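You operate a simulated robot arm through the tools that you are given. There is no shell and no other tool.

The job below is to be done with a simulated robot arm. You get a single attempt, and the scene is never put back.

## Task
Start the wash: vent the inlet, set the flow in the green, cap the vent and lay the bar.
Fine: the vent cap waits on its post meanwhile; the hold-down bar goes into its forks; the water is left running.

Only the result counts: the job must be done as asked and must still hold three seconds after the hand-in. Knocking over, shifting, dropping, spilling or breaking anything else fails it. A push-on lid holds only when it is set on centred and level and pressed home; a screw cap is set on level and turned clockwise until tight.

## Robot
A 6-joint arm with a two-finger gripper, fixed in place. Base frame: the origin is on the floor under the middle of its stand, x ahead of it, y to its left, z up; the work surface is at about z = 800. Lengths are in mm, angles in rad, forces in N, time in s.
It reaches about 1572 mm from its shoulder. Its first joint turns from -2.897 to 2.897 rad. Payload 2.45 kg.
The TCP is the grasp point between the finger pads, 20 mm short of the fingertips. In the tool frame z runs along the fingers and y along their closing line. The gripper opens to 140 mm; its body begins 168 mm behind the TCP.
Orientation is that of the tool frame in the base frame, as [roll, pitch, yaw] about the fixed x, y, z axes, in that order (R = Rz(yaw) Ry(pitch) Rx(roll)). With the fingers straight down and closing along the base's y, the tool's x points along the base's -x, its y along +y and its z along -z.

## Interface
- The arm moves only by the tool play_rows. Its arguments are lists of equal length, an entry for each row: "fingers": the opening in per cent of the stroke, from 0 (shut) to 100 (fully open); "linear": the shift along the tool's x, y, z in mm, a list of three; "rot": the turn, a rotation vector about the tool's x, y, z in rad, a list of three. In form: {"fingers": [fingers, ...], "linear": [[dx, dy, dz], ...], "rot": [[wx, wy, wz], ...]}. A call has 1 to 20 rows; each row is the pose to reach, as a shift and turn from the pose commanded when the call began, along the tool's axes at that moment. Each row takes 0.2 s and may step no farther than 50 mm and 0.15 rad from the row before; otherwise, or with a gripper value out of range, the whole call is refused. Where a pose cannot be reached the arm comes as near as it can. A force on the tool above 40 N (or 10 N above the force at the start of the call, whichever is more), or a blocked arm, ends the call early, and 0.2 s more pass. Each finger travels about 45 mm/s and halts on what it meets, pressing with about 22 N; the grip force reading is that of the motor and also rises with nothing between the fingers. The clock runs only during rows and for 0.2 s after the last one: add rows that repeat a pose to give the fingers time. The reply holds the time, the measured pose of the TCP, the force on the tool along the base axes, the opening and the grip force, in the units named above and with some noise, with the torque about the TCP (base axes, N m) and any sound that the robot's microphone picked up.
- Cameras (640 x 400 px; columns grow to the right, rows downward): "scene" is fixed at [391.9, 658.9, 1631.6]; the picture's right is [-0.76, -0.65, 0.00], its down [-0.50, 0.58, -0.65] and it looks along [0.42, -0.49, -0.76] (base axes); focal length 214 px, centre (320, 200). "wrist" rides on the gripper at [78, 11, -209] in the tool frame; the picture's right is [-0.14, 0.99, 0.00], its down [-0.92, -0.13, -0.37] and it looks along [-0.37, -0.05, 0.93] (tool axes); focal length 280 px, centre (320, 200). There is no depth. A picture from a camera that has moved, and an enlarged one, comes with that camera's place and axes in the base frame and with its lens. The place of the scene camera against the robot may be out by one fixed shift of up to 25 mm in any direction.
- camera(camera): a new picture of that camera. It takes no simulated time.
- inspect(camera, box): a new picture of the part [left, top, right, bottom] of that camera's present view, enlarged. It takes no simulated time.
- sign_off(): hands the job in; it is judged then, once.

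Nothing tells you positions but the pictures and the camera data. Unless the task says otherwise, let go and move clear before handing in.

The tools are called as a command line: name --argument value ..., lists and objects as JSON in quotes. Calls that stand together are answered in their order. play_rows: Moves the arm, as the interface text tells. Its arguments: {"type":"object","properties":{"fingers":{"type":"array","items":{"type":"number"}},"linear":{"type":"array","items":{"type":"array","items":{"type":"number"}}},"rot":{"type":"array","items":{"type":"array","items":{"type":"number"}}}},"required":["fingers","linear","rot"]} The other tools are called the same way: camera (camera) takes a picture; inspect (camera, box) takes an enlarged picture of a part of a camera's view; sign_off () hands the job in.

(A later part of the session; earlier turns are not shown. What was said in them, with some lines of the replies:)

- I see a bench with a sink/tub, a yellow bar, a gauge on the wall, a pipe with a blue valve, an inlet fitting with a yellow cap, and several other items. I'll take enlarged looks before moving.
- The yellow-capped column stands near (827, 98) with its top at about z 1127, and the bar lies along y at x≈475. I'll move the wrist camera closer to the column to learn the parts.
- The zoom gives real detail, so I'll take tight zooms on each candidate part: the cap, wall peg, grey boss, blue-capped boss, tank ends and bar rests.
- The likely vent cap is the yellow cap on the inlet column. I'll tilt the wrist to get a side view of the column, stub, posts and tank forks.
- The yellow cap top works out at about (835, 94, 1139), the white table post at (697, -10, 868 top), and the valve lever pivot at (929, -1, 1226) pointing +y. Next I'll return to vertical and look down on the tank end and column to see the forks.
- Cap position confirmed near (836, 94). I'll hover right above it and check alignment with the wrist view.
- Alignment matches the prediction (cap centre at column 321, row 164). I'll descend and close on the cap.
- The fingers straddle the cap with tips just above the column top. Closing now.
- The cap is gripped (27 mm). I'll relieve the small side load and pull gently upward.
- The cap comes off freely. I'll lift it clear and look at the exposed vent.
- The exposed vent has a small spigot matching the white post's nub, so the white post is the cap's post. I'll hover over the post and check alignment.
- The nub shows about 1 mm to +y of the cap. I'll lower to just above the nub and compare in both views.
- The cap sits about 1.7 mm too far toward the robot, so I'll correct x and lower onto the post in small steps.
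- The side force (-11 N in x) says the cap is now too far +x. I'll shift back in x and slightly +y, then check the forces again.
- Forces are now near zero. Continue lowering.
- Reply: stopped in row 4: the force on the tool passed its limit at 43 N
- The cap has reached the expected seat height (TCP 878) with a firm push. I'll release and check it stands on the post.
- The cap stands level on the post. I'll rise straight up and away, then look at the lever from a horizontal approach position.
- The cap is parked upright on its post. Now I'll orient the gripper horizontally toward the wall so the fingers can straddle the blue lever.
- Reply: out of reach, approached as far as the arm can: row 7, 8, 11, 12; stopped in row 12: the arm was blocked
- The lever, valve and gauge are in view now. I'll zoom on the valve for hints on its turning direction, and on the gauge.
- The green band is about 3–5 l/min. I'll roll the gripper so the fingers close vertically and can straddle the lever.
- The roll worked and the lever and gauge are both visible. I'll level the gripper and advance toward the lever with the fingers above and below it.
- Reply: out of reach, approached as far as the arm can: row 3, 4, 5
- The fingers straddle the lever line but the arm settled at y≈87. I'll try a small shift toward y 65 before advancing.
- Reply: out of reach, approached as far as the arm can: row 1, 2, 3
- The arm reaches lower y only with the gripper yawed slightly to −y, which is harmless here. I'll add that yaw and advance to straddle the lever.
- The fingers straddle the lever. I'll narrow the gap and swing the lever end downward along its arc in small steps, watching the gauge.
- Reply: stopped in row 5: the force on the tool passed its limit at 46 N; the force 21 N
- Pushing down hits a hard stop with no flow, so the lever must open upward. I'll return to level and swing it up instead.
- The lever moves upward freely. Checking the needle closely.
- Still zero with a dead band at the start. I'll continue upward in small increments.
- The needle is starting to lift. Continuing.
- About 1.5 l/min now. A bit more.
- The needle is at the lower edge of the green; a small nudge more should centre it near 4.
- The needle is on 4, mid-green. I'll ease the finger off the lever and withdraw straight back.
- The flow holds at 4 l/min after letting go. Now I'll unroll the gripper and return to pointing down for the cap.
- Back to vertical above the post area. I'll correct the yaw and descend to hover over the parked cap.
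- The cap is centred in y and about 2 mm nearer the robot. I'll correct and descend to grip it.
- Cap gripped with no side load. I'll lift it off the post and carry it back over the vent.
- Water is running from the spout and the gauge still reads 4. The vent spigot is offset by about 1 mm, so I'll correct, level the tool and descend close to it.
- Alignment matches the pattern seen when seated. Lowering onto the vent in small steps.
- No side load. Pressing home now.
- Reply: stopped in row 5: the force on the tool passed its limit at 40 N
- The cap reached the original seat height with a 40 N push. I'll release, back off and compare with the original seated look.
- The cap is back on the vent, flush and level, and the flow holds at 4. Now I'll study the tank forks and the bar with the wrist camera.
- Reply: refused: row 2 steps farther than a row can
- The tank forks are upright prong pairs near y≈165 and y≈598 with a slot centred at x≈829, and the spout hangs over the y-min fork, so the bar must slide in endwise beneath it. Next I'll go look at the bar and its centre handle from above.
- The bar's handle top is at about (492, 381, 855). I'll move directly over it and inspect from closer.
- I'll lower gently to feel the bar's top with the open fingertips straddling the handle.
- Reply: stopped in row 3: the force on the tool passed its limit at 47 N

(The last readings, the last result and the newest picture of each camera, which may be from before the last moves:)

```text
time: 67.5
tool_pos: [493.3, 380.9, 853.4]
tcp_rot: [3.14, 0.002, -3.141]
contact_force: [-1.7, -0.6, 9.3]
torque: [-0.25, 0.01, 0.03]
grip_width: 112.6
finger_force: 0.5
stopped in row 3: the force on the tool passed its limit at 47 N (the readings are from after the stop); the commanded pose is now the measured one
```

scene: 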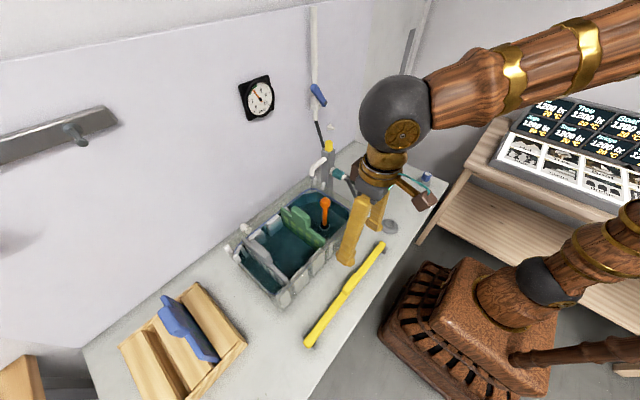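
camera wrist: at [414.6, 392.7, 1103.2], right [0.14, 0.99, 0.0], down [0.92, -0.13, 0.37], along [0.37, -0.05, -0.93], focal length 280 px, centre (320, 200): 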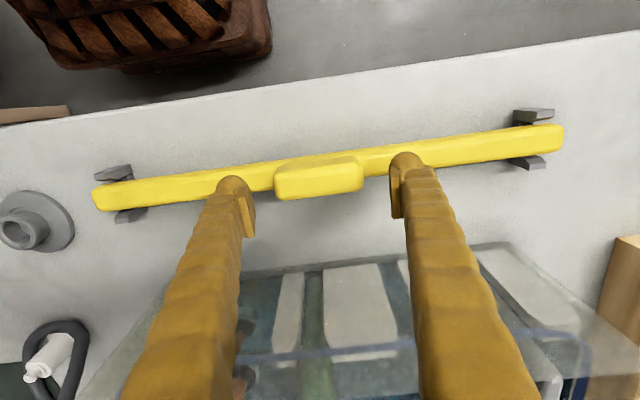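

Bar top felt at z≈833. I'll lift 2.5 mm and close on the handle ends.

play_rows --fingers '[80, 80, 65, 50, 40, 40, 40]' --linear '[[0, 0, -2.5], [0, 0, -2.5], [0, 0, -2.5], [0, 0, -2.5], [0, 0, -2.5], [0, 0, -2.5], [0, 0, -2.5]]' --rot '[[0, 0, 0], [0, 0, 0], [0, 0, 0], [0, 0, 0], [0, 0, 0], [0, 0, 0], [0, 0, 0]]'

camera --camera "wrist"

inspect --camera "wrist" --box '[220, 130, 420, 255]'

```text
time: 69.1
tool_pos: [494.0, 382.7, 854.8]
tcp_rot: [3.14, 0.004, 3.14]
contact_force: [-3.2, 8.0, 32.7]
torque: [-0.35, 0.12, 0.33]
grip_width: 84.3
finger_force: 21.3
```

```text
taken
camera wrist: at [415.0, 392.6, 1065.6], right [0.14, 0.99, 0.0], down [0.92, -0.13, 0.37], along [0.37, -0.05, -0.93], focal length 280 px, centre (320, 200)
```

wrist: 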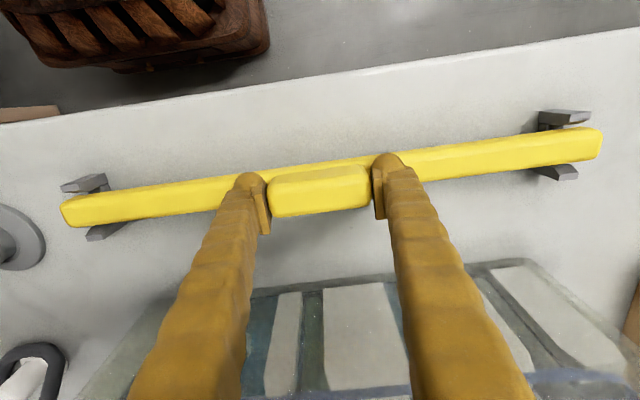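

```text
3.20 times, centred on (320, 192) of wrist
camera zoom: at [415.0, 392.6, 1065.6], right [0.14, 0.99, 0.0], down [0.92, -0.13, 0.37], along [0.37, -0.05, -0.93], focal length 897 px, centre (320, 224)
```

zoom: 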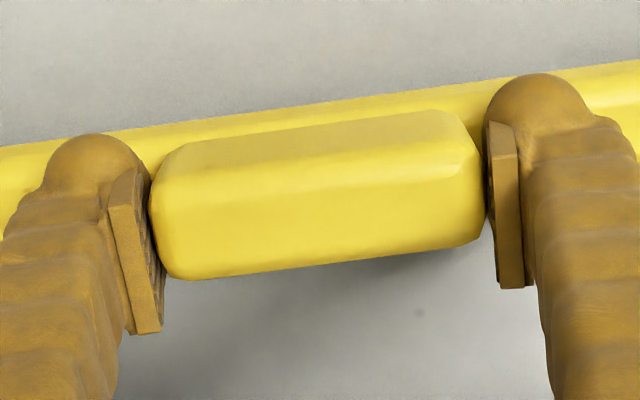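

Gripped at 84 mm with the fingertips pressing on the bar top. I'll lift gently and check that the bar comes up level.

play_rows --fingers '[40, 40, 40, 40, 40, 40, 40, 40]' --linear '[[0, 0.5, -1.5], [0, 0.5, -3], [0, 0.5, -6], [0, 0.5, -12], [0, 0.5, -20], [0, 0.5, -30], [0, 0.5, -40], [0, 0.5, -40]]' --rot '[[0, 0, 0], [0, 0, 0], [0, 0, 0], [0, 0, 0], [0, 0, 0], [0, 0, 0], [0, 0, 0], [0, 0, 0]]'

camera --camera "wrist"

inspect --camera "scene" --box '[280, 220, 410, 370]'

```text
time: 70.9
tool_pos: [493.9, 381.6, 894.9]
tcp_rot: [3.141, 0.002, 3.141]
contact_force: [-0.1, -0.1, -1.7]
torque: [0.0, 0.03, -0.01]
grip_width: 83.9
finger_force: 22.2
```

```text
taken
camera wrist: at [414.7, 392.8, 1104.9], right [0.14, 0.99, 0.0], down [0.92, -0.13, 0.37], along [0.37, -0.05, -0.93], focal length 280 px, centre (320, 200)
```

wrist: 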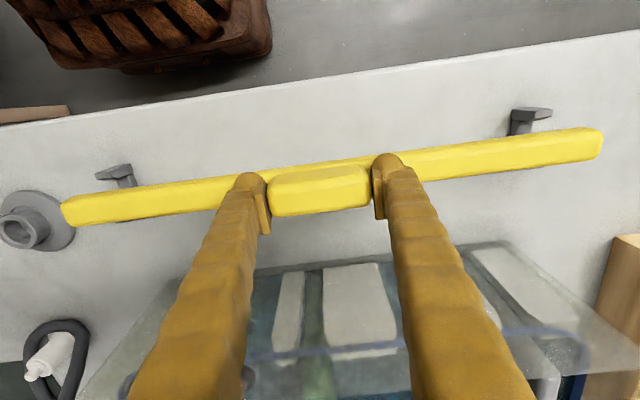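

```text
2.67 times, centred on (345, 295) of scene
camera zoom: at [391.9, 658.9, 1631.6], right [-0.76, -0.65, 0.0], down [-0.5, 0.58, -0.65], along [0.42, -0.49, -0.76], focal length 572 px, centre (253, -53)
```

zoom: 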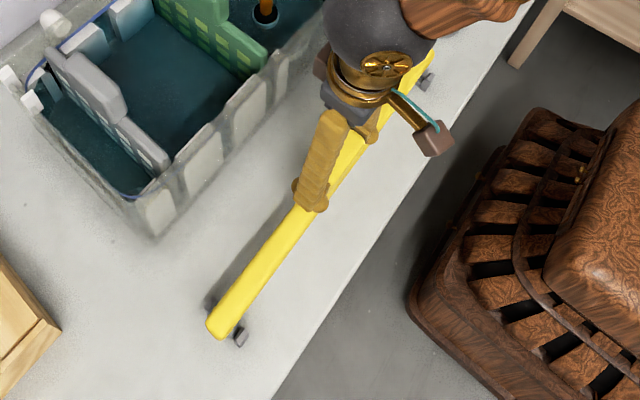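

The bar is lifted level and held firmly. I'll raise it high and shift it toward +y, so its near end clears the spout before going over the tank.

play_rows --fingers '[40, 40, 40, 40, 40, 40, 40, 40]' --linear '[[0, 0, -30], [0, 8, -65], [0, 20, -100], [0, 32, -135], [0, 44, -170], [0, 56, -205], [0, 68, -240], [0, 76, -260]]' --rot '[[0, 0, 0], [0, 0, 0], [0, 0, 0], [0, 0, 0], [0, 0, 0], [0, 0, 0], [0, 0, 0], [0, 0, 0]]'

camera --camera "wrist"

camera --camera "scene"

```text
time: 72.7
tool_pos: [491.8, 456.9, 1154.9]
tcp_rot: [3.141, 0.002, 3.14]
contact_force: [0.4, 0.0, -3.4]
torque: [0.04, 0.01, 0.0]
grip_width: 84.2
finger_force: 22.2
```

```text
taken
camera wrist: at [414.8, 468.0, 1364.8], right [0.14, 0.99, 0.0], down [0.92, -0.13, 0.37], along [0.37, -0.05, -0.93], focal length 280 px, centre (320, 200)
```

wrist: 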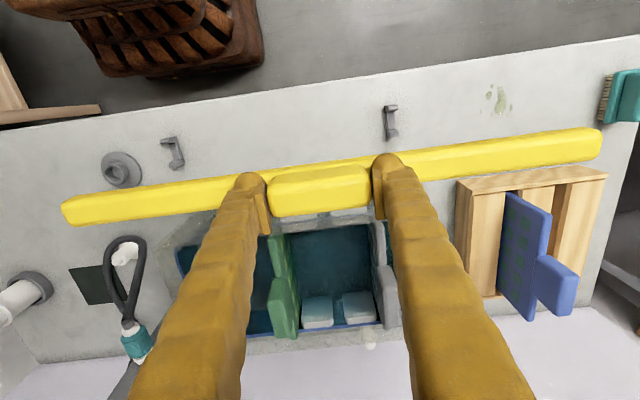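

```text
taken
```

scene: 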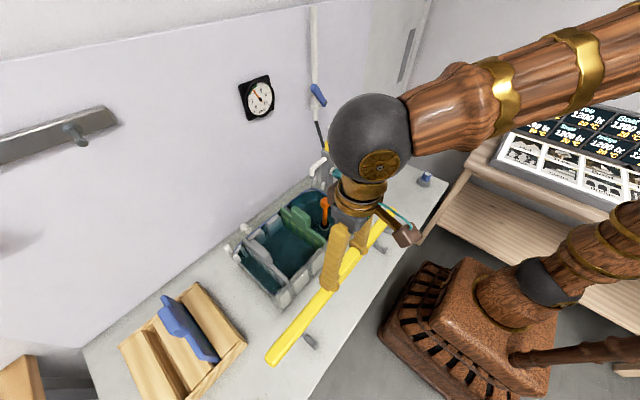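

play_rows --fingers '[40, 40, 40, 40, 40, 40, 40, 40, 40]' --linear '[[-40, 0, 0], [-85, 0, 0], [-130, 0, 0], [-175, 0, 0], [-220, 0, 0], [-265, 0, 0], [-305, 0.5, 0], [-336, 1, 0], [-336, 1, 0]]' --rot '[[0, 0, 0], [0, 0, 0], [0, 0, 0], [0, 0, 0], [0, 0, 0], [0, 0, 0], [0, 0, 0], [0, 0, 0], [0, 0, 0]]'

camera --camera "wrist"

camera --camera "scene"

```text
time: 74.7
tool_pos: [830.4, 457.8, 1154.6]
tcp_rot: [-3.141, 0.002, 3.141]
contact_force: [0.4, -0.4, -1.4]
torque: [-0.01, 0.0, -0.01]
grip_width: 84.0
finger_force: 22.2
```

```text
taken
camera wrist: at [751.4, 469.0, 1365.6], right [0.14, 0.99, 0.0], down [0.92, -0.13, 0.37], along [0.37, -0.05, -0.93], focal length 280 px, centre (320, 200)
```

wrist: 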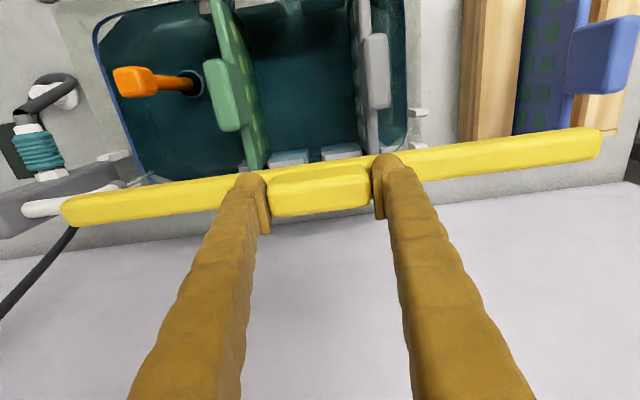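

```text
taken
```

scene: 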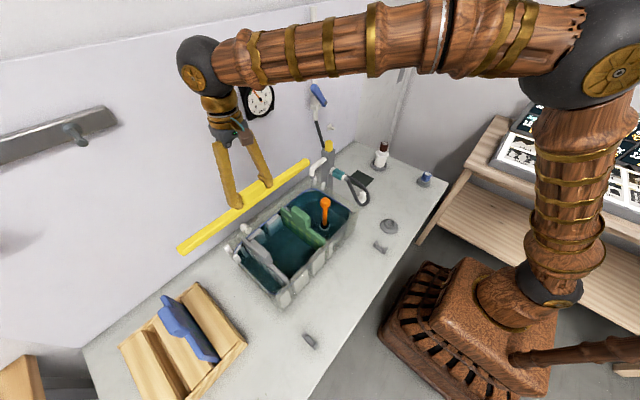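

The bar hangs over the back of the tank. I'll shift a bit more to +y for spout clearance and lower to just above the fork prongs, then check alignment.

play_rows --fingers '[40, 40, 40, 40, 40]' --linear '[[0, 6, 20], [0, 6, 45], [0, 6, 70], [0, 6, 92], [0, 6, 92]]' --rot '[[0, 0, 0], [0, 0, 0], [0, 0, 0], [0, 0, 0], [0, 0, 0]]'

camera --camera "wrist"

inspect --camera "wrist" --box '[360, 90, 520, 190]'

inspect --camera "scene" --box '[190, 170, 350, 280]'

inspect --camera "scene" --box '[290, 140, 340, 200]'

```text
time: 75.9
tool_pos: [829.0, 464.8, 1063.2]
tcp_rot: [-3.141, 0.002, 3.139]
contact_force: [0.6, 0.6, -1.9]
torque: [0.0, 0.0, 0.01]
grip_width: 84.1
finger_force: 22.1
```

```text
taken
camera wrist: at [750.4, 475.4, 1273.8], right [0.14, 0.99, 0.0], down [0.92, -0.13, 0.37], along [0.37, -0.05, -0.93], focal length 280 px, centre (320, 200)
```

wrist: 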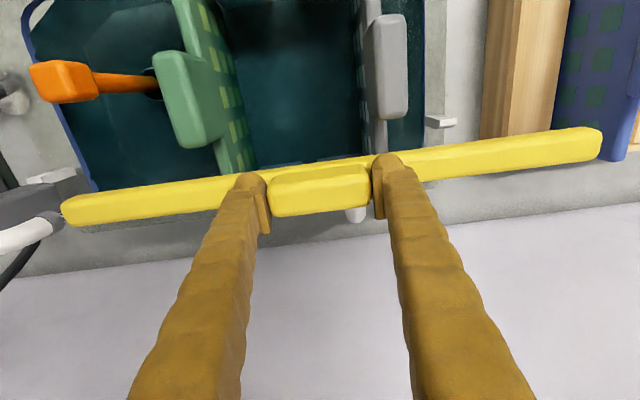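

```text
4.00 times, centred on (440, 140) of wrist
camera zoom: at [750.4, 475.4, 1273.8], right [0.14, 0.99, 0.0], down [0.92, -0.13, 0.37], along [0.37, -0.05, -0.93], focal length 1122 px, centre (-160, 440)
```

zoom: 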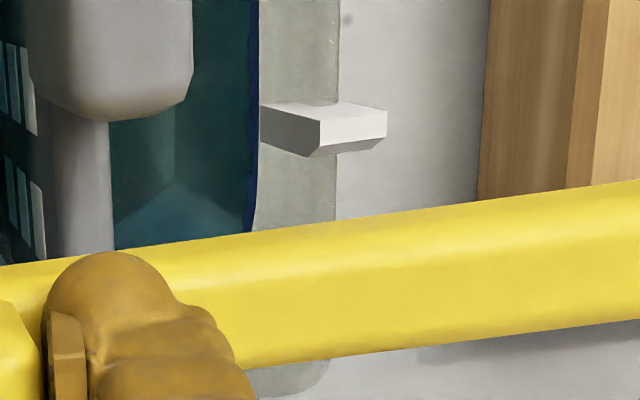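

```text
3.64 times, centred on (270, 225) of scene
camera zoom: at [391.9, 658.9, 1631.6], right [-0.76, -0.65, 0.0], down [-0.5, 0.58, -0.65], along [0.42, -0.49, -0.76], focal length 780 px, centre (502, 109)
```

zoom: 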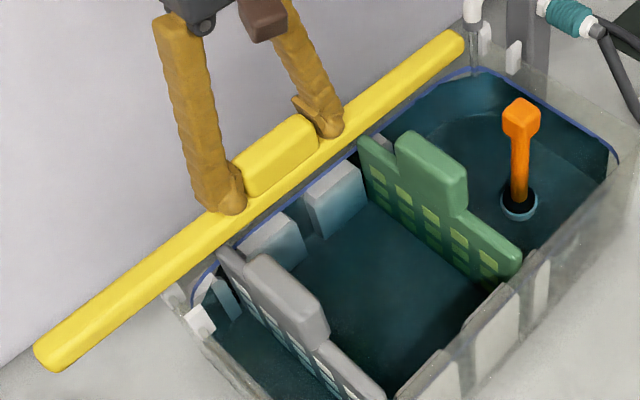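

```text
6.67 times, centred on (315, 170) of scene
camera zoom: at [391.9, 658.9, 1631.6], right [-0.76, -0.65, 0.0], down [-0.5, 0.58, -0.65], along [0.42, -0.49, -0.76], focal length 1430 px, centre (353, 400)
```

zoom: 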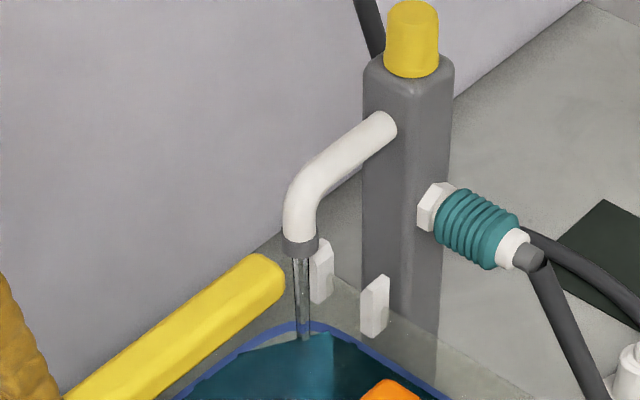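

The bar is clear of the spout and lines up with the slot. I'll lower it into the far fork in small steps, watching the forces.

play_rows --fingers '[40, 40, 40, 40, 40, 40]' --linear '[[0, 0, 8], [0, 0, 16], [0, 0, 23], [0, 0, 29], [0, 0, 34], [0, 0, 34]]' --rot '[[0, 0, 0], [0, 0, 0], [0, 0, 0], [0, 0, 0], [0, 0, 0], [0, 0, 0]]'

inspect --camera "wrist" --box '[360, 90, 520, 190]'

inspect --camera "scene" --box '[200, 215, 270, 275]'

inspect --camera "scene" --box '[290, 140, 340, 200]'

```text
time: 77.3
tool_pos: [830.1, 464.2, 1030.4]
tcp_rot: [-3.142, 0.0, 3.141]
contact_force: [0.9, -0.5, -2.6]
torque: [0.0, 0.0, -0.03]
grip_width: 84.0
finger_force: 22.0
```

```text
4.00 times, centred on (440, 140) of wrist
camera zoom: at [750.9, 475.5, 1239.8], right [0.14, 0.99, 0.0], down [0.92, -0.13, 0.37], along [0.37, -0.05, -0.93], focal length 1122 px, centre (-160, 440)
```

zoom: 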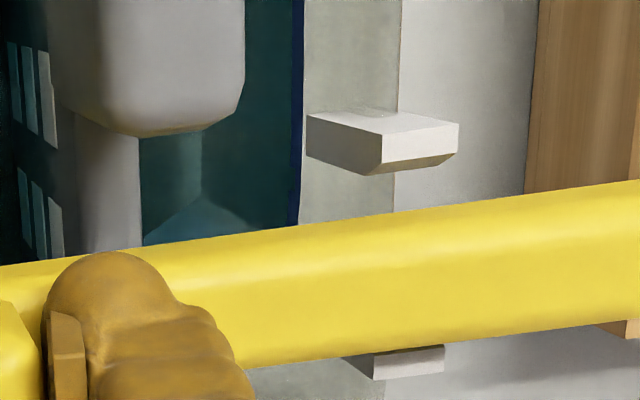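

```text
6.67 times, centred on (235, 245) of scene
camera zoom: at [391.9, 658.9, 1631.6], right [-0.76, -0.65, 0.0], down [-0.5, 0.58, -0.65], along [0.42, -0.49, -0.76], focal length 1430 px, centre (887, -100)
```

zoom: 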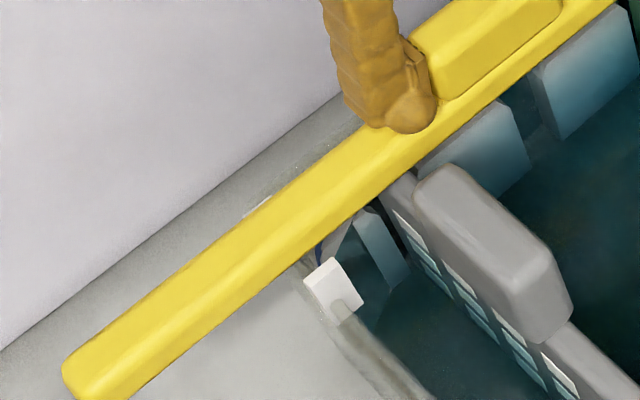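

```text
6.67 times, centred on (315, 170) of scene
camera zoom: at [391.9, 658.9, 1631.6], right [-0.76, -0.65, 0.0], down [-0.5, 0.58, -0.65], along [0.42, -0.49, -0.76], focal length 1430 px, centre (353, 400)
```

zoom: 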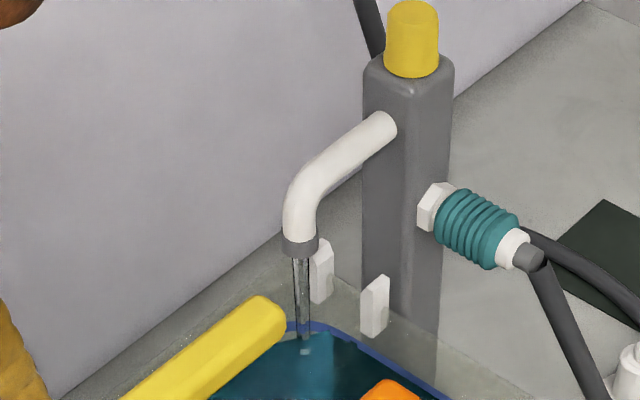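

The bar sits between the two far prongs, about 1.5 mm too far back. I'll correct and lower further into the slot.

play_rows --fingers '[40, 40, 40, 40, 40, 40]' --linear '[[1.5, 0, 0], [1.5, 0, 4], [1.5, 0, 8], [1.5, 0, 12], [1.5, 0, 16], [1.5, 0, 16]]' --rot '[[0, 0, 0], [0, 0, 0], [0, 0, 0], [0, 0, 0], [0, 0, 0], [0, 0, 0]]'

inspect --camera "wrist" --box '[360, 90, 520, 190]'

inspect --camera "scene" --box '[200, 215, 270, 275]'

inspect --camera "scene" --box '[290, 140, 340, 200]'

```text
time: 78.7
tool_pos: [828.3, 463.0, 1014.3]
tcp_rot: [3.14, 0.001, 3.14]
contact_force: [-0.9, -2.0, 4.0]
torque: [0.74, -0.1, -0.04]
grip_width: 83.6
finger_force: 22.1
```

```text
4.00 times, centred on (440, 140) of wrist
camera zoom: at [749.1, 475.0, 1223.7], right [0.14, 0.99, 0.0], down [0.92, -0.13, 0.37], along [0.37, -0.05, -0.93], focal length 1122 px, centre (-160, 440)
```

zoom: 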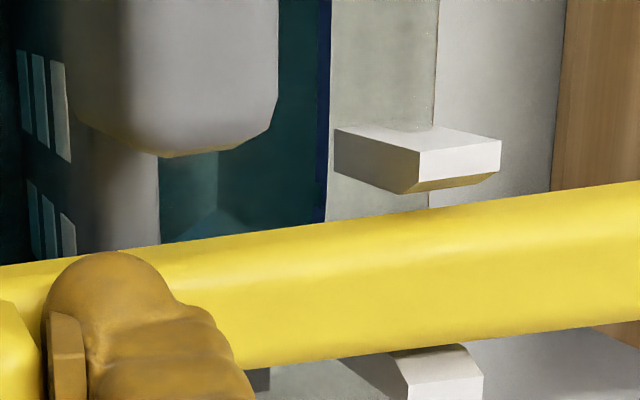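

```text
6.67 times, centred on (235, 245) of scene
camera zoom: at [391.9, 658.9, 1631.6], right [-0.76, -0.65, 0.0], down [-0.5, 0.58, -0.65], along [0.42, -0.49, -0.76], focal length 1430 px, centre (887, -100)
```

zoom: 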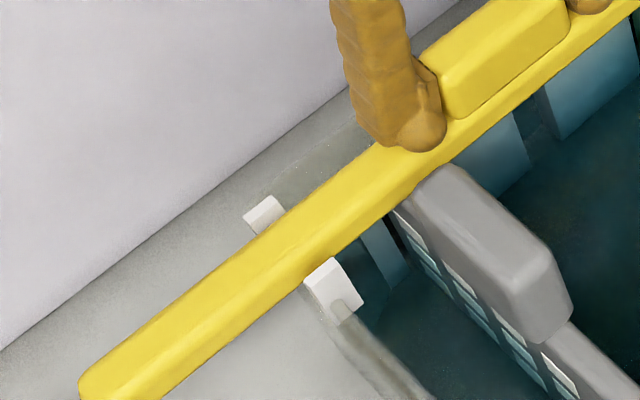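

```text
6.67 times, centred on (315, 170) of scene
camera zoom: at [391.9, 658.9, 1631.6], right [-0.76, -0.65, 0.0], down [-0.5, 0.58, -0.65], along [0.42, -0.49, -0.76], focal length 1430 px, centre (353, 400)
```

zoom: 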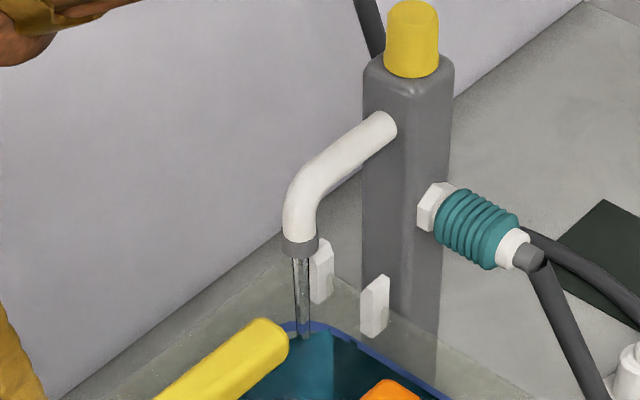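

The bar is seated in the far slot. Estimates say its near end is a few mm too far back, so I'll raise slightly, trim x and yaw, then slide partway toward the near fork under the spout.

play_rows --fingers '[40, 40, 40, 40, 40, 40, 40]' --linear '[[0.5, 0, -3], [1.5, 0, -4], [2.2, 0, -4], [2.2, -12, -4], [2.2, -26, -4], [2.2, -40, -4], [2.2, -46, -4]]' --rot '[[0, 0, 0.002], [0, 0, 0.004], [0, 0, 0.006], [0, 0, 0.006], [0, 0, 0.006], [0, 0, 0.006], [0, 0, 0.006]]'

camera --camera "wrist"

inspect --camera "wrist" --box '[20, 130, 180, 260]'

inspect --camera "wrist" --box '[400, 80, 560, 190]'

inspect --camera "scene" --box '[290, 150, 340, 200]'

inspect --camera "scene" --box '[200, 215, 270, 275]'

```text
time: 80.3
tool_pos: [826.1, 418.9, 1018.5]
tcp_rot: [-3.141, 0.003, 3.135]
contact_force: [-0.3, -0.3, -2.7]
torque: [0.01, -0.04, 0.0]
grip_width: 83.6
finger_force: 21.7
```

```text
taken
camera wrist: at [747.2, 430.2, 1227.8], right [0.14, 0.99, 0.0], down [0.92, -0.13, 0.37], along [0.37, -0.05, -0.93], focal length 280 px, centre (320, 200)
```

wrist: 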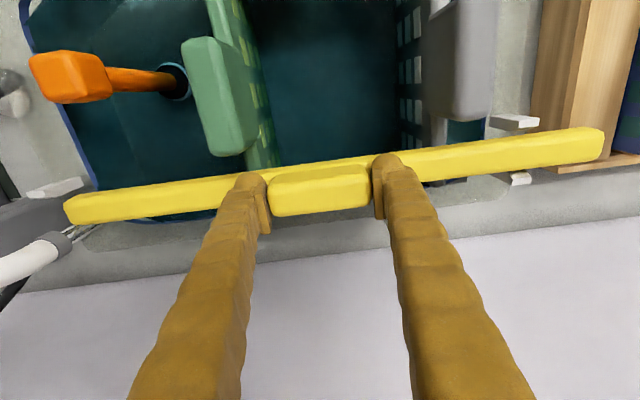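

```text
3.08 times, centred on (100, 195) of wrist
camera zoom: at [747.2, 430.2, 1227.8], right [0.14, 0.99, 0.0], down [0.92, -0.13, 0.37], along [0.37, -0.05, -0.93], focal length 863 px, centre (997, 215)
```

zoom: 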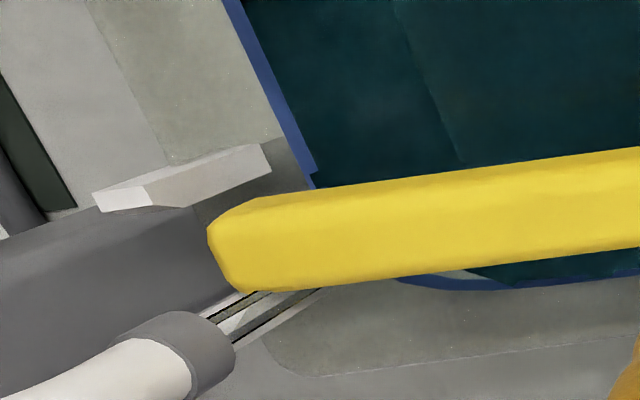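

```text
3.64 times, centred on (480, 135) of wrist
camera zoom: at [747.2, 430.2, 1227.8], right [0.14, 0.99, 0.0], down [0.92, -0.13, 0.37], along [0.37, -0.05, -0.93], focal length 1020 px, centre (-262, 436)
```

zoom: 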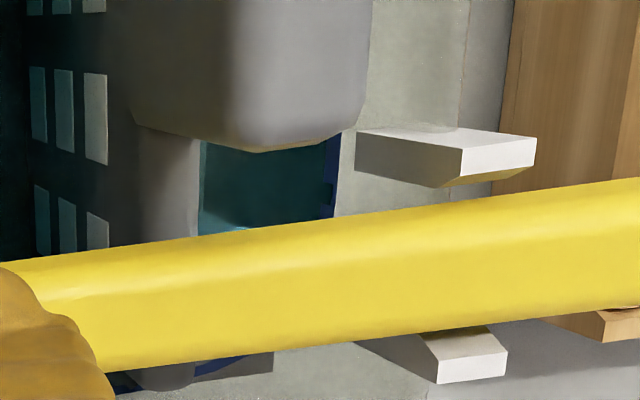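

```text
8.00 times, centred on (315, 175) of scene
camera zoom: at [391.9, 658.9, 1631.6], right [-0.76, -0.65, 0.0], down [-0.5, 0.58, -0.65], along [0.42, -0.49, -0.76], focal length 1716 px, centre (360, 400)
```

zoom: 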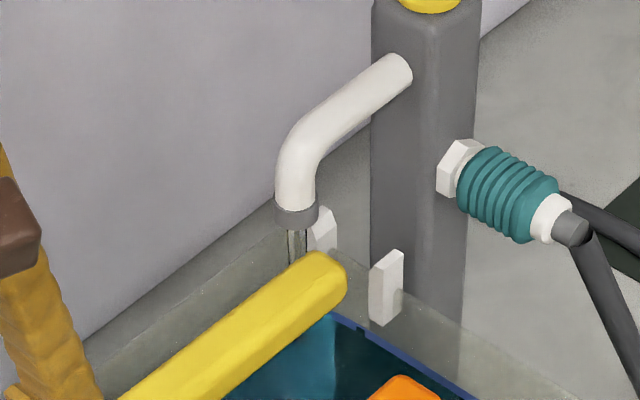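

```text
6.67 times, centred on (235, 245) of scene
camera zoom: at [391.9, 658.9, 1631.6], right [-0.76, -0.65, 0.0], down [-0.5, 0.58, -0.65], along [0.42, -0.49, -0.76], focal length 1430 px, centre (887, -100)
```

zoom: 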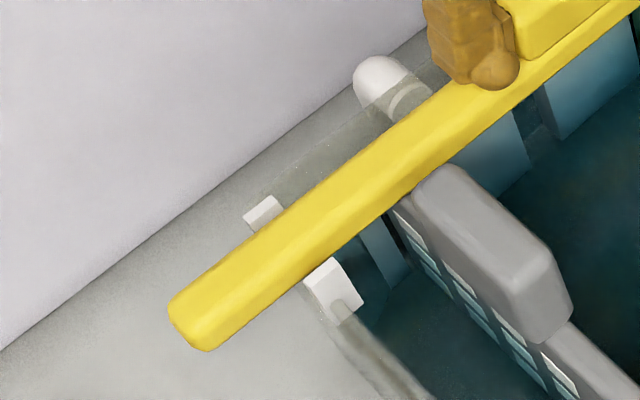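

The bar end is just short of the near fork and under the spout with room to spare. I'll trim yaw back slightly and slide slowly into the near fork.

play_rows --fingers '[40, 40, 40, 40, 40, 40]' --linear '[[-0.4, 0, 0], [-0.7, 0, 0], [-0.7, -6, 0], [-0.7, -12, 0], [-0.7, -16, 0], [-0.7, -16, 0]]' --rot '[[0, 0, -0.004], [0, 0, -0.007], [0, 0, -0.007], [0, 0, -0.007], [0, 0, -0.007], [0, 0, -0.007]]'

inspect --camera "wrist" --box '[20, 130, 180, 260]'

inspect --camera "scene" --box '[304, 160, 344, 196]'

```text
time: 81.7
tool_pos: [826.8, 403.4, 1016.5]
tcp_rot: [3.142, 0.001, -3.141]
contact_force: [-1.2, -0.5, -2.2]
torque: [-0.01, 0.02, 0.0]
grip_width: 83.7
finger_force: 22.1
```

```text
3.08 times, centred on (100, 195) of wrist
camera zoom: at [748.0, 413.1, 1227.4], right [0.14, 0.99, 0.0], down [0.92, -0.13, 0.37], along [0.37, -0.05, -0.93], focal length 863 px, centre (997, 215)
```

zoom: 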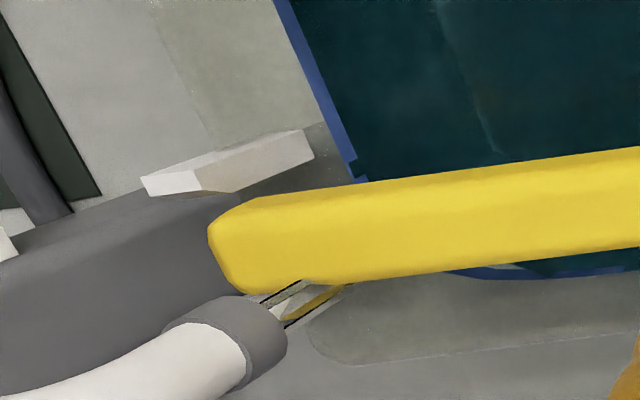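

```text
11.11 times, centred on (324, 178) of scene
camera zoom: at [391.9, 658.9, 1631.6], right [-0.76, -0.65, 0.0], down [-0.5, 0.58, -0.65], along [0.42, -0.49, -0.76], focal length 2383 px, centre (276, 444)
```

zoom: 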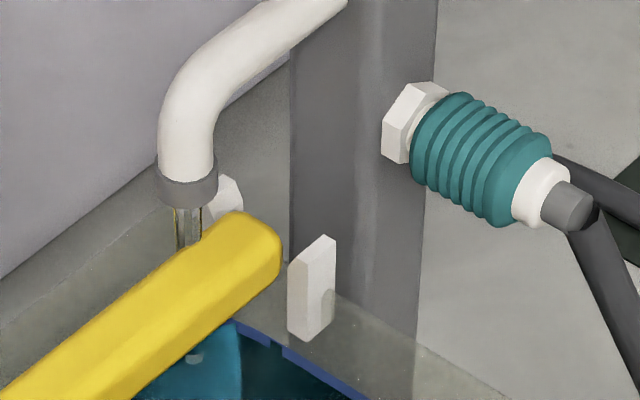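

Both ends now have several mm of clearance in the slots. I'll slide the remaining 21 mm.

play_rows --fingers '[40, 40, 40, 40, 40, 40]' --linear '[[0, -5, 0], [-0.3, -10, 0], [-0.6, -15, 0], [-0.6, -19, 0], [-0.6, -21, 0], [-0.6, -21, 0]]' --rot '[[0, 0, 0], [0, 0, 0], [0, 0, 0], [0, 0, 0], [0, 0, 0], [0, 0, 0]]'

camera --camera "wrist"

inspect --camera "wrist" --box '[20, 130, 180, 260]'

inspect --camera "wrist" --box '[440, 70, 600, 190]'

inspect --camera "scene" --box '[304, 160, 344, 196]'

inspect --camera "scene" --box '[210, 220, 270, 270]'

```text
time: 83.1
tool_pos: [827.8, 381.5, 1016.4]
tcp_rot: [3.141, 0.001, -3.141]
contact_force: [-0.2, 1.0, -3.0]
torque: [0.03, -0.02, -0.02]
grip_width: 83.5
finger_force: 21.7
```

```text
taken
camera wrist: at [748.2, 392.2, 1227.6], right [0.14, 0.99, 0.0], down [0.92, -0.13, 0.37], along [0.37, -0.05, -0.93], focal length 280 px, centre (320, 200)
```

wrist: 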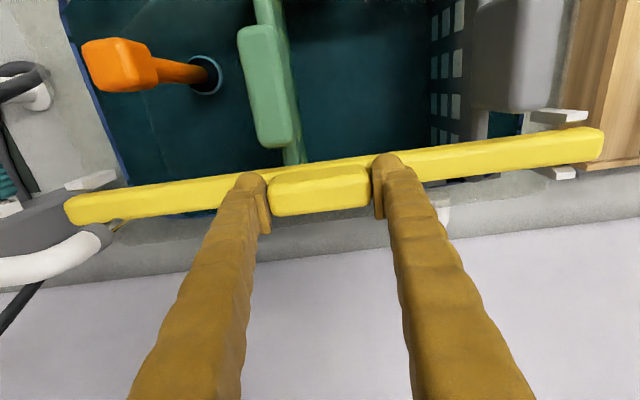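

```text
3.08 times, centred on (100, 195) of wrist
camera zoom: at [748.2, 392.2, 1227.6], right [0.14, 0.99, 0.0], down [0.92, -0.13, 0.37], along [0.37, -0.05, -0.93], focal length 863 px, centre (997, 215)
```

zoom: 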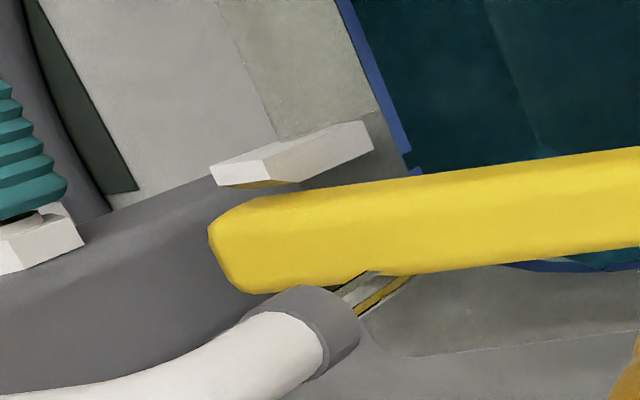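

```text
3.33 times, centred on (520, 130) of wrist
camera zoom: at [748.2, 392.2, 1227.6], right [0.14, 0.99, 0.0], down [0.92, -0.13, 0.37], along [0.37, -0.05, -0.93], focal length 935 px, centre (-347, 433)
```

zoom: 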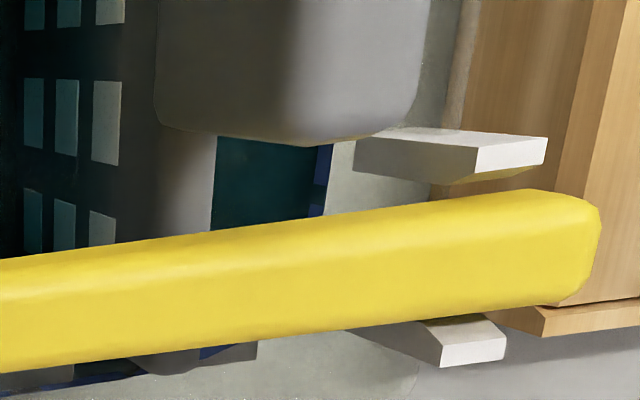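

```text
11.11 times, centred on (324, 178) of scene
camera zoom: at [391.9, 658.9, 1631.6], right [-0.76, -0.65, 0.0], down [-0.5, 0.58, -0.65], along [0.42, -0.49, -0.76], focal length 2383 px, centre (276, 444)
```

zoom: 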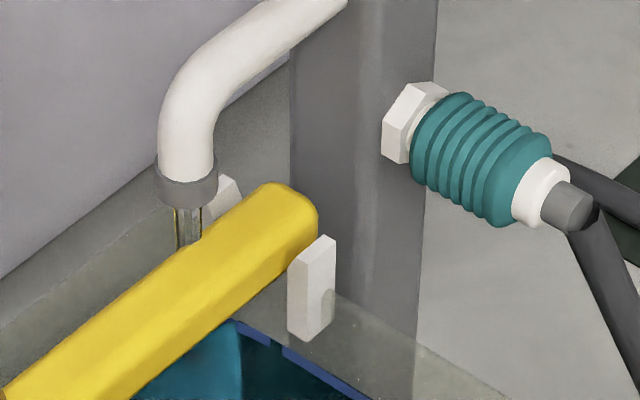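

```text
8.00 times, centred on (240, 245) of scene
camera zoom: at [391.9, 658.9, 1631.6], right [-0.76, -0.65, 0.0], down [-0.5, 0.58, -0.65], along [0.42, -0.49, -0.76], focal length 1716 px, centre (960, -160)
```

zoom: 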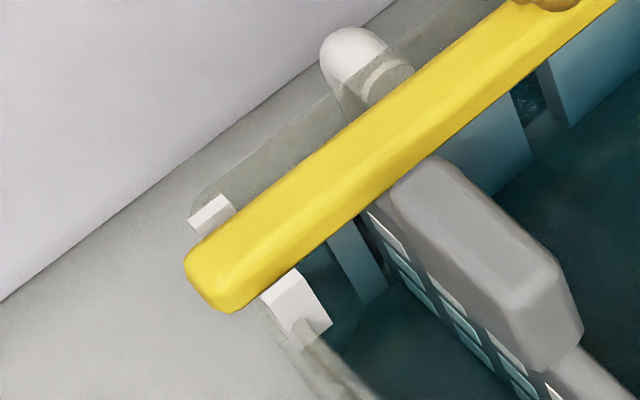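

The bar lies in both forks with both ends protruding about equally. Now I'll lower it gently until it rests.

play_rows --fingers '[40, 40, 40, 40]' --linear '[[0, 0, 1], [0, 0, 2], [0, 0, 3], [0, 0, 3]]' --rot '[[0, 0, 0], [0, 0, 0], [0, 0, 0], [0, 0, 0]]'

```text
time: 84.1
tool_pos: [828.0, 380.7, 1015.7]
tcp_rot: [3.139, 0.004, 3.141]
contact_force: [-4.8, 0.5, 18.7]
torque: [0.0, 0.01, -0.04]
grip_width: 83.2
finger_force: 22.0
```

Even contact at both ends (18.7 N, no torque). Let me check visually that the bar sits down on the rims.

inspect --camera "scene" --box '[216, 228, 256, 264]'

inspect --camera "scene" --box '[308, 162, 340, 192]'

inspect --camera "wrist" --box '[480, 90, 600, 180]'

inspect --camera "wrist" --box '[40, 140, 160, 240]'

```text
11.11 times, centred on (236, 246) of scene
camera zoom: at [391.9, 658.9, 1631.6], right [-0.76, -0.65, 0.0], down [-0.5, 0.58, -0.65], along [0.42, -0.49, -0.76], focal length 2383 px, centre (1253, -311)
```

zoom: 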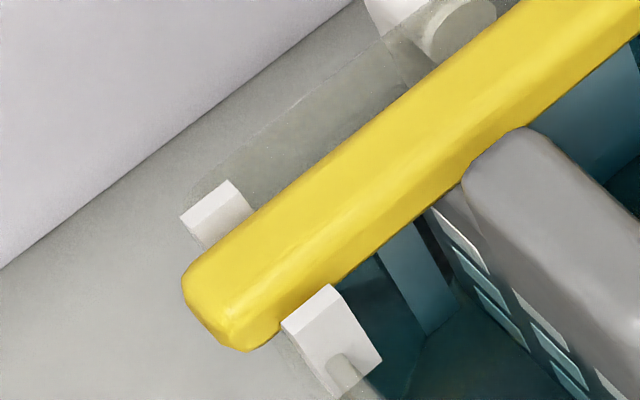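

```text
13.33 times, centred on (324, 177) of scene
camera zoom: at [391.9, 658.9, 1631.6], right [-0.76, -0.65, 0.0], down [-0.5, 0.58, -0.65], along [0.42, -0.49, -0.76], focal length 2860 px, centre (267, 507)
```

zoom: 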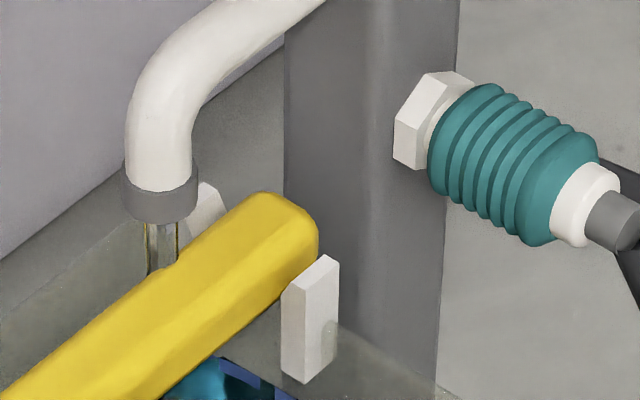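

```text
4.44 times, centred on (540, 135) of wrist
camera zoom: at [748.1, 392.0, 1225.6], right [0.14, 0.99, 0.0], down [0.92, -0.13, 0.37], along [0.37, -0.05, -0.93], focal length 1246 px, centre (-658, 489)
```

zoom: 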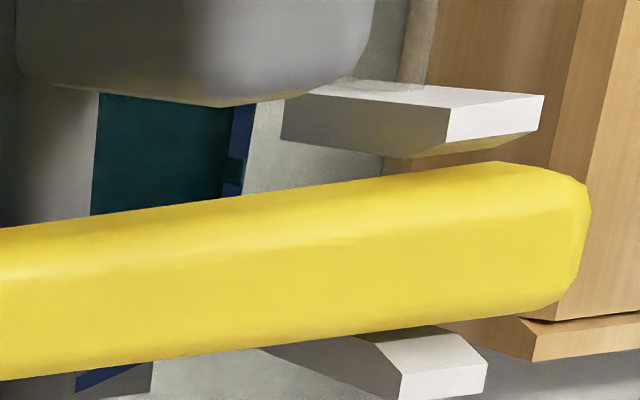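

```text
4.00 times, centred on (100, 190) of wrist
camera zoom: at [748.1, 392.0, 1225.6], right [0.14, 0.99, 0.0], down [0.92, -0.13, 0.37], along [0.37, -0.05, -0.93], focal length 1122 px, centre (1200, 240)
```

zoom: 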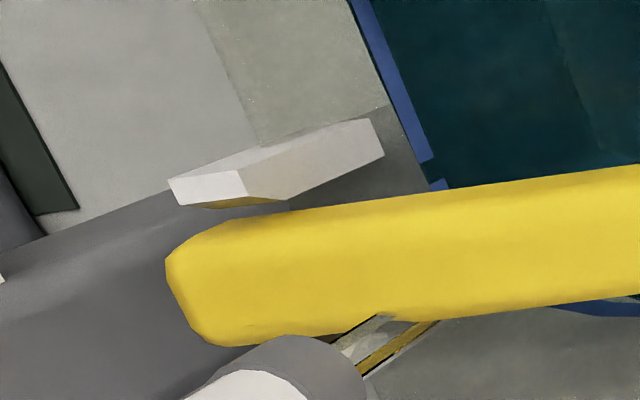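

The bar rests on both rims, centred between the prongs. I'll unload the push, open the fingers and lift off.

play_rows --fingers '[40, 40, 64, 70, 76, 80, 80]' --linear '[[0, 0, -1], [0, 0, -1.5], [0, 0, -1.5], [0, 0, -1.5], [0, 0, -1.5], [0, 0, -1.5], [0, 0, -1.5]]' --rot '[[0, 0, 0], [0, 0, 0], [0, 0, 0], [0, 0, 0], [0, 0, 0], [0, 0, 0], [0, 0, 0]]'

inspect --camera "wrist" --box '[200, 110, 440, 260]'

inspect --camera "scene" --box '[200, 150, 350, 270]'

```text
time: 85.7
tool_pos: [827.7, 380.7, 1015.5]
tcp_rot: [-3.141, 0.003, 3.141]
contact_force: [0.0, 0.4, -0.4]
torque: [0.03, 0.02, 0.02]
grip_width: 111.8
finger_force: 0.0
```

```text
2.67 times, centred on (320, 185) of wrist
camera zoom: at [748.1, 392.3, 1225.9], right [0.14, 0.99, 0.0], down [0.92, -0.13, 0.37], along [0.37, -0.05, -0.93], focal length 748 px, centre (320, 240)
```

zoom: 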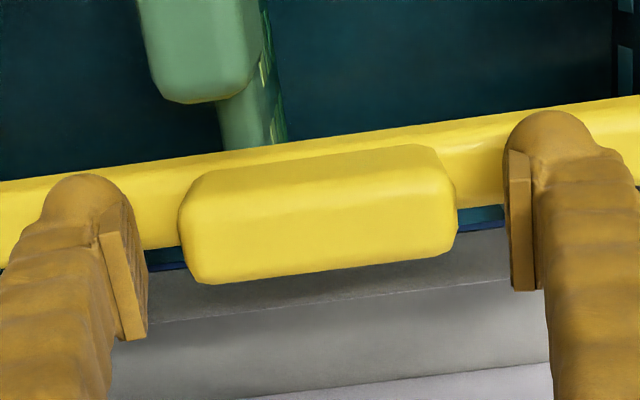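

```text
3.33 times, centred on (275, 210) of scene
camera zoom: at [391.9, 658.9, 1631.6], right [-0.76, -0.65, 0.0], down [-0.5, 0.58, -0.65], along [0.42, -0.49, -0.76], focal length 715 px, centre (470, 167)
```

zoom: 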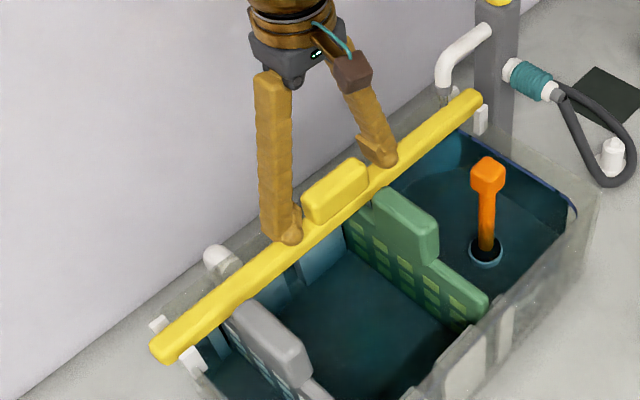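

The bar stays in place. I'll lift straight up and move clear, then inspect everything.

play_rows --fingers '[80, 80, 80, 80, 80, 80, 80, 80, 80, 80]' --linear '[[0, 0, -10], [0, 0, -40], [0, 0, -85], [0, 0, -130], [0, 0, -175], [0, 0, -220], [40, 0, -240], [85, 0, -250], [130, 0, -260], [175, 0, -270]]' --rot '[[0, 0, 0], [0, 0, 0], [0, 0, 0], [0, 0, 0], [0, 0, 0], [0, 0, 0], [0, 0, 0], [0, 0, 0], [0, 0, 0], [0, 0, 0]]'

camera --camera "scene"

inspect --camera "scene" --box '[200, 150, 350, 270]'

inspect --camera "scene" --box '[216, 228, 256, 264]'

inspect --camera "scene" --box '[300, 130, 350, 195]'

inspect --camera "scene" --box '[240, 72, 280, 122]'

camera --camera "wrist"

```text
time: 87.9
tool_pos: [651.7, 380.8, 1283.5]
tcp_rot: [3.141, 0.0, 3.141]
contact_force: [-0.7, 0.5, -0.6]
torque: [-0.03, 0.07, -0.01]
grip_width: 112.0
finger_force: 0.1
```

```text
taken
```

scene: 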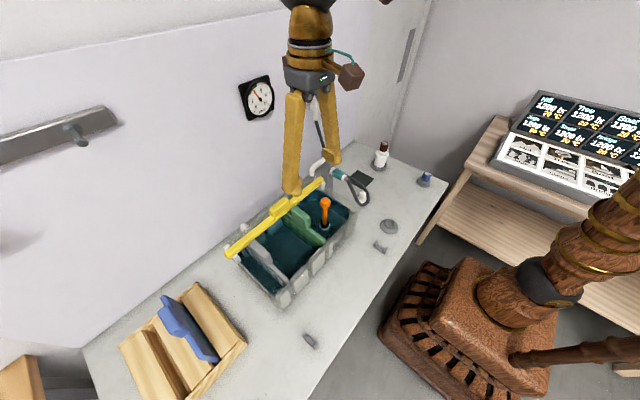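

```text
3.33 times, centred on (275, 210) of scene
camera zoom: at [391.9, 658.9, 1631.6], right [-0.76, -0.65, 0.0], down [-0.5, 0.58, -0.65], along [0.42, -0.49, -0.76], focal length 715 px, centre (470, 167)
```

zoom: 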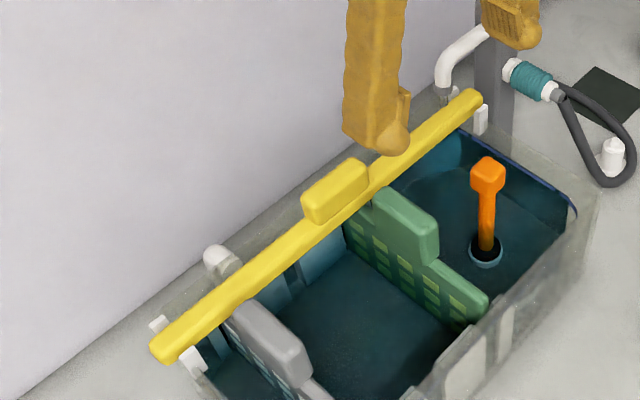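

```text
11.11 times, centred on (236, 246) of scene
camera zoom: at [391.9, 658.9, 1631.6], right [-0.76, -0.65, 0.0], down [-0.5, 0.58, -0.65], along [0.42, -0.49, -0.76], focal length 2383 px, centre (1253, -311)
```

zoom: 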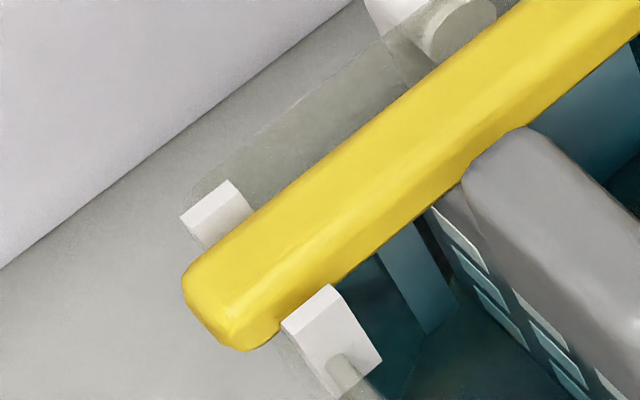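

```text
6.15 times, centred on (325, 162) of scene
camera zoom: at [391.9, 658.9, 1631.6], right [-0.76, -0.65, 0.0], down [-0.5, 0.58, -0.65], along [0.42, -0.49, -0.76], focal length 1320 px, centre (289, 431)
```

zoom: 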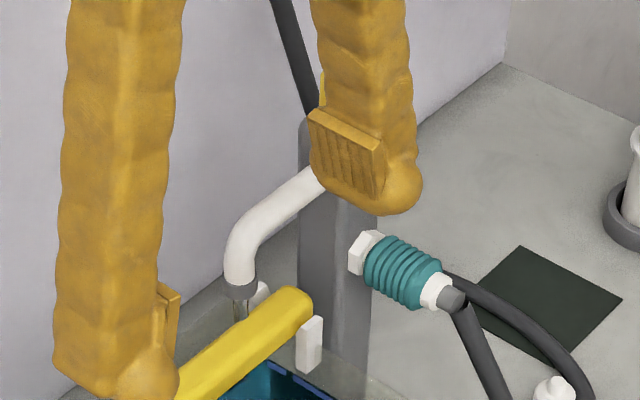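

```text
8.00 times, centred on (260, 97) of scene
camera zoom: at [391.9, 658.9, 1631.6], right [-0.76, -0.65, 0.0], down [-0.5, 0.58, -0.65], along [0.42, -0.49, -0.76], focal length 1716 px, centre (800, 1024)
```

zoom: 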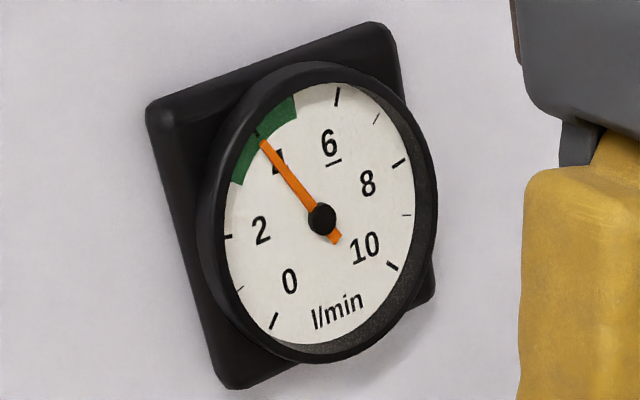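

```text
taken
camera wrist: at [572.9, 392.7, 1494.4], right [0.14, 0.99, 0.0], down [0.92, -0.13, 0.37], along [0.37, -0.05, -0.93], focal length 280 px, centre (320, 200)
```

wrist: 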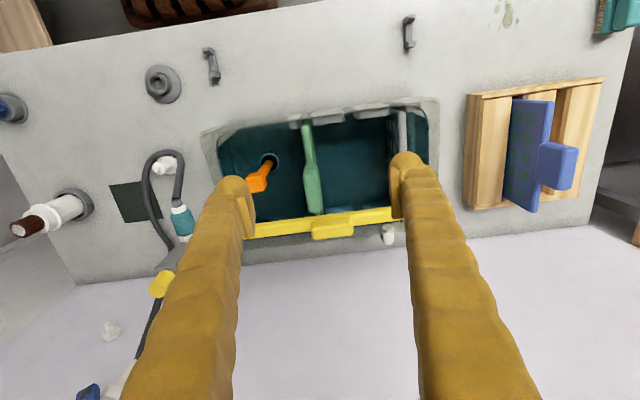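

Flow still reads 4 and the bar lies in its forks. I'll move the arm fully clear and take a last look at the cap, lever and near fork.

play_rows --fingers '[80, 80, 80, 80, 80, 80]' --linear '[[40, 0, -20], [80, 0, -45], [120, 0, -70], [150, -20, -100], [170, -50, -130], [180, -60, -150]]' --rot '[[0, 0, 0], [0, 0, 0], [0, 0, 0], [0, 0, 0], [0, 0, 0], [0, 0, 0]]'

inspect --camera "scene" --box '[290, 70, 380, 200]'

inspect --camera "scene" --box '[308, 132, 344, 190]'

camera --camera "scene"

camera --camera "wrist"

```text
time: 89.3
tool_pos: [472.3, 320.0, 1435.6]
tcp_rot: [-3.142, 0.002, 3.14]
contact_force: [0.0, 0.8, 0.5]
torque: [-0.02, 0.02, 0.02]
grip_width: 111.8
finger_force: 0.1
```

```text
3.08 times, centred on (335, 135) of scene
camera zoom: at [391.9, 658.9, 1631.6], right [-0.76, -0.65, 0.0], down [-0.5, 0.58, -0.65], along [0.42, -0.49, -0.76], focal length 660 px, centre (274, 400)
```

zoom: 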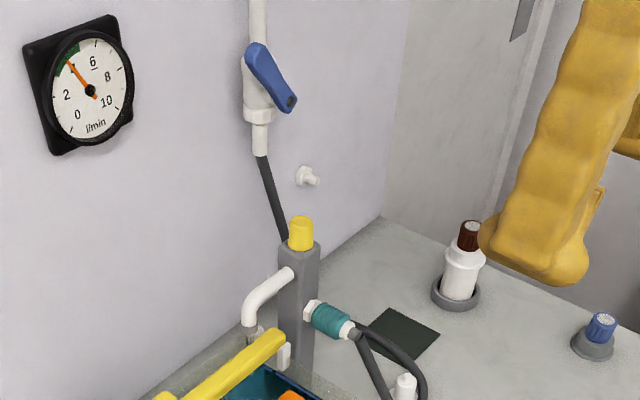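

```text
6.90 times, centred on (326, 161) of scene
camera zoom: at [391.9, 658.9, 1631.6], right [-0.76, -0.65, 0.0], down [-0.5, 0.58, -0.65], along [0.42, -0.49, -0.76], focal length 1479 px, centre (279, 469)
```

zoom: 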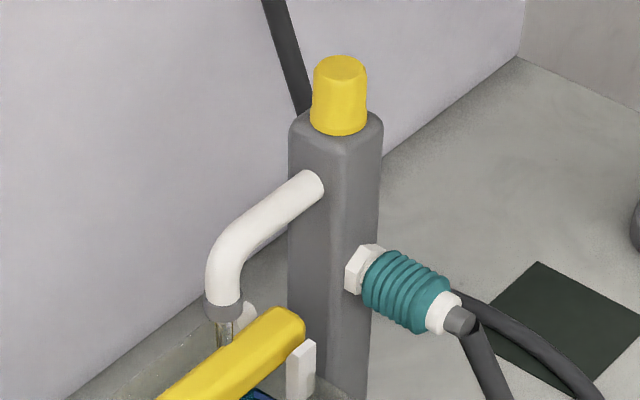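

```text
taken
```

scene: 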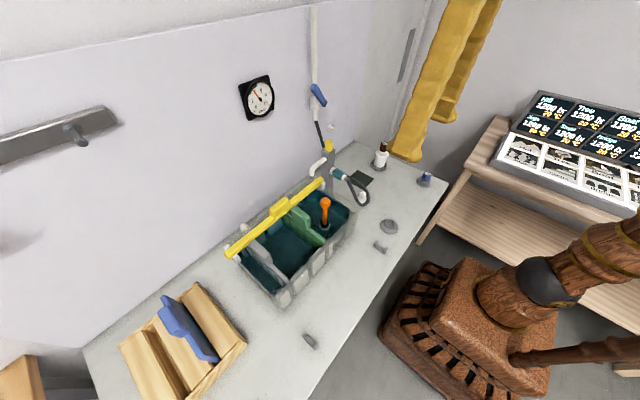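

```text
taken
camera wrist: at [393.2, 331.8, 1645.0], right [0.14, 0.99, 0.0], down [0.92, -0.13, 0.37], along [0.37, -0.05, -0.93], focal length 280 px, centre (320, 200)
```

wrist: 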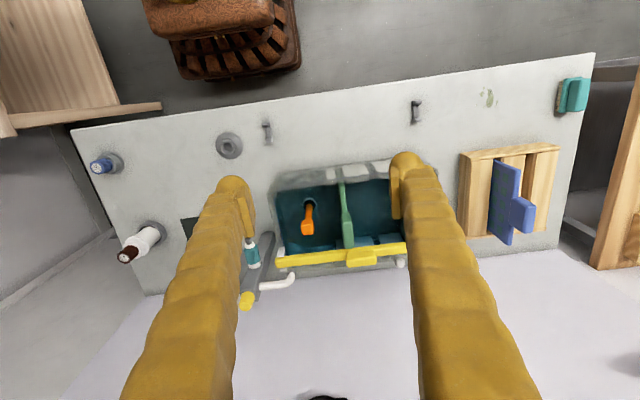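

The vent cap is back on flush and the gauge reads 4 l/min, in the green. Water is running, the bar lies in both tank forks, and the arm is clear with nothing else disturbed, so I'm handing the job in.

sign_off

```text
The job is handed in.
```

The wash is running and I've handed the job in; the result of the judging hasn't come back yet.

- **Vent:** I took the yellow vent cap off the inlet column and parked it on the white post while I set the flow. I then pressed it back onto the vent with about 40 N. It sits level and flush, at the same height as before.
- **Flow:** The gauge reads about 4 l/min, in the middle of the green band, and water is running from the spout. The lever opens upward. I tried it downward first and hit a hard stop at 46 N, but the lever didn't move and works normally.
- **Bar:** The hold-down bar is in both tank forks and rests on the tank's end walls. I slid it in endwise because the spout hangs over the fork nearest the column.

The arm is clear, and the last pictures show nothing else knocked over or moved.
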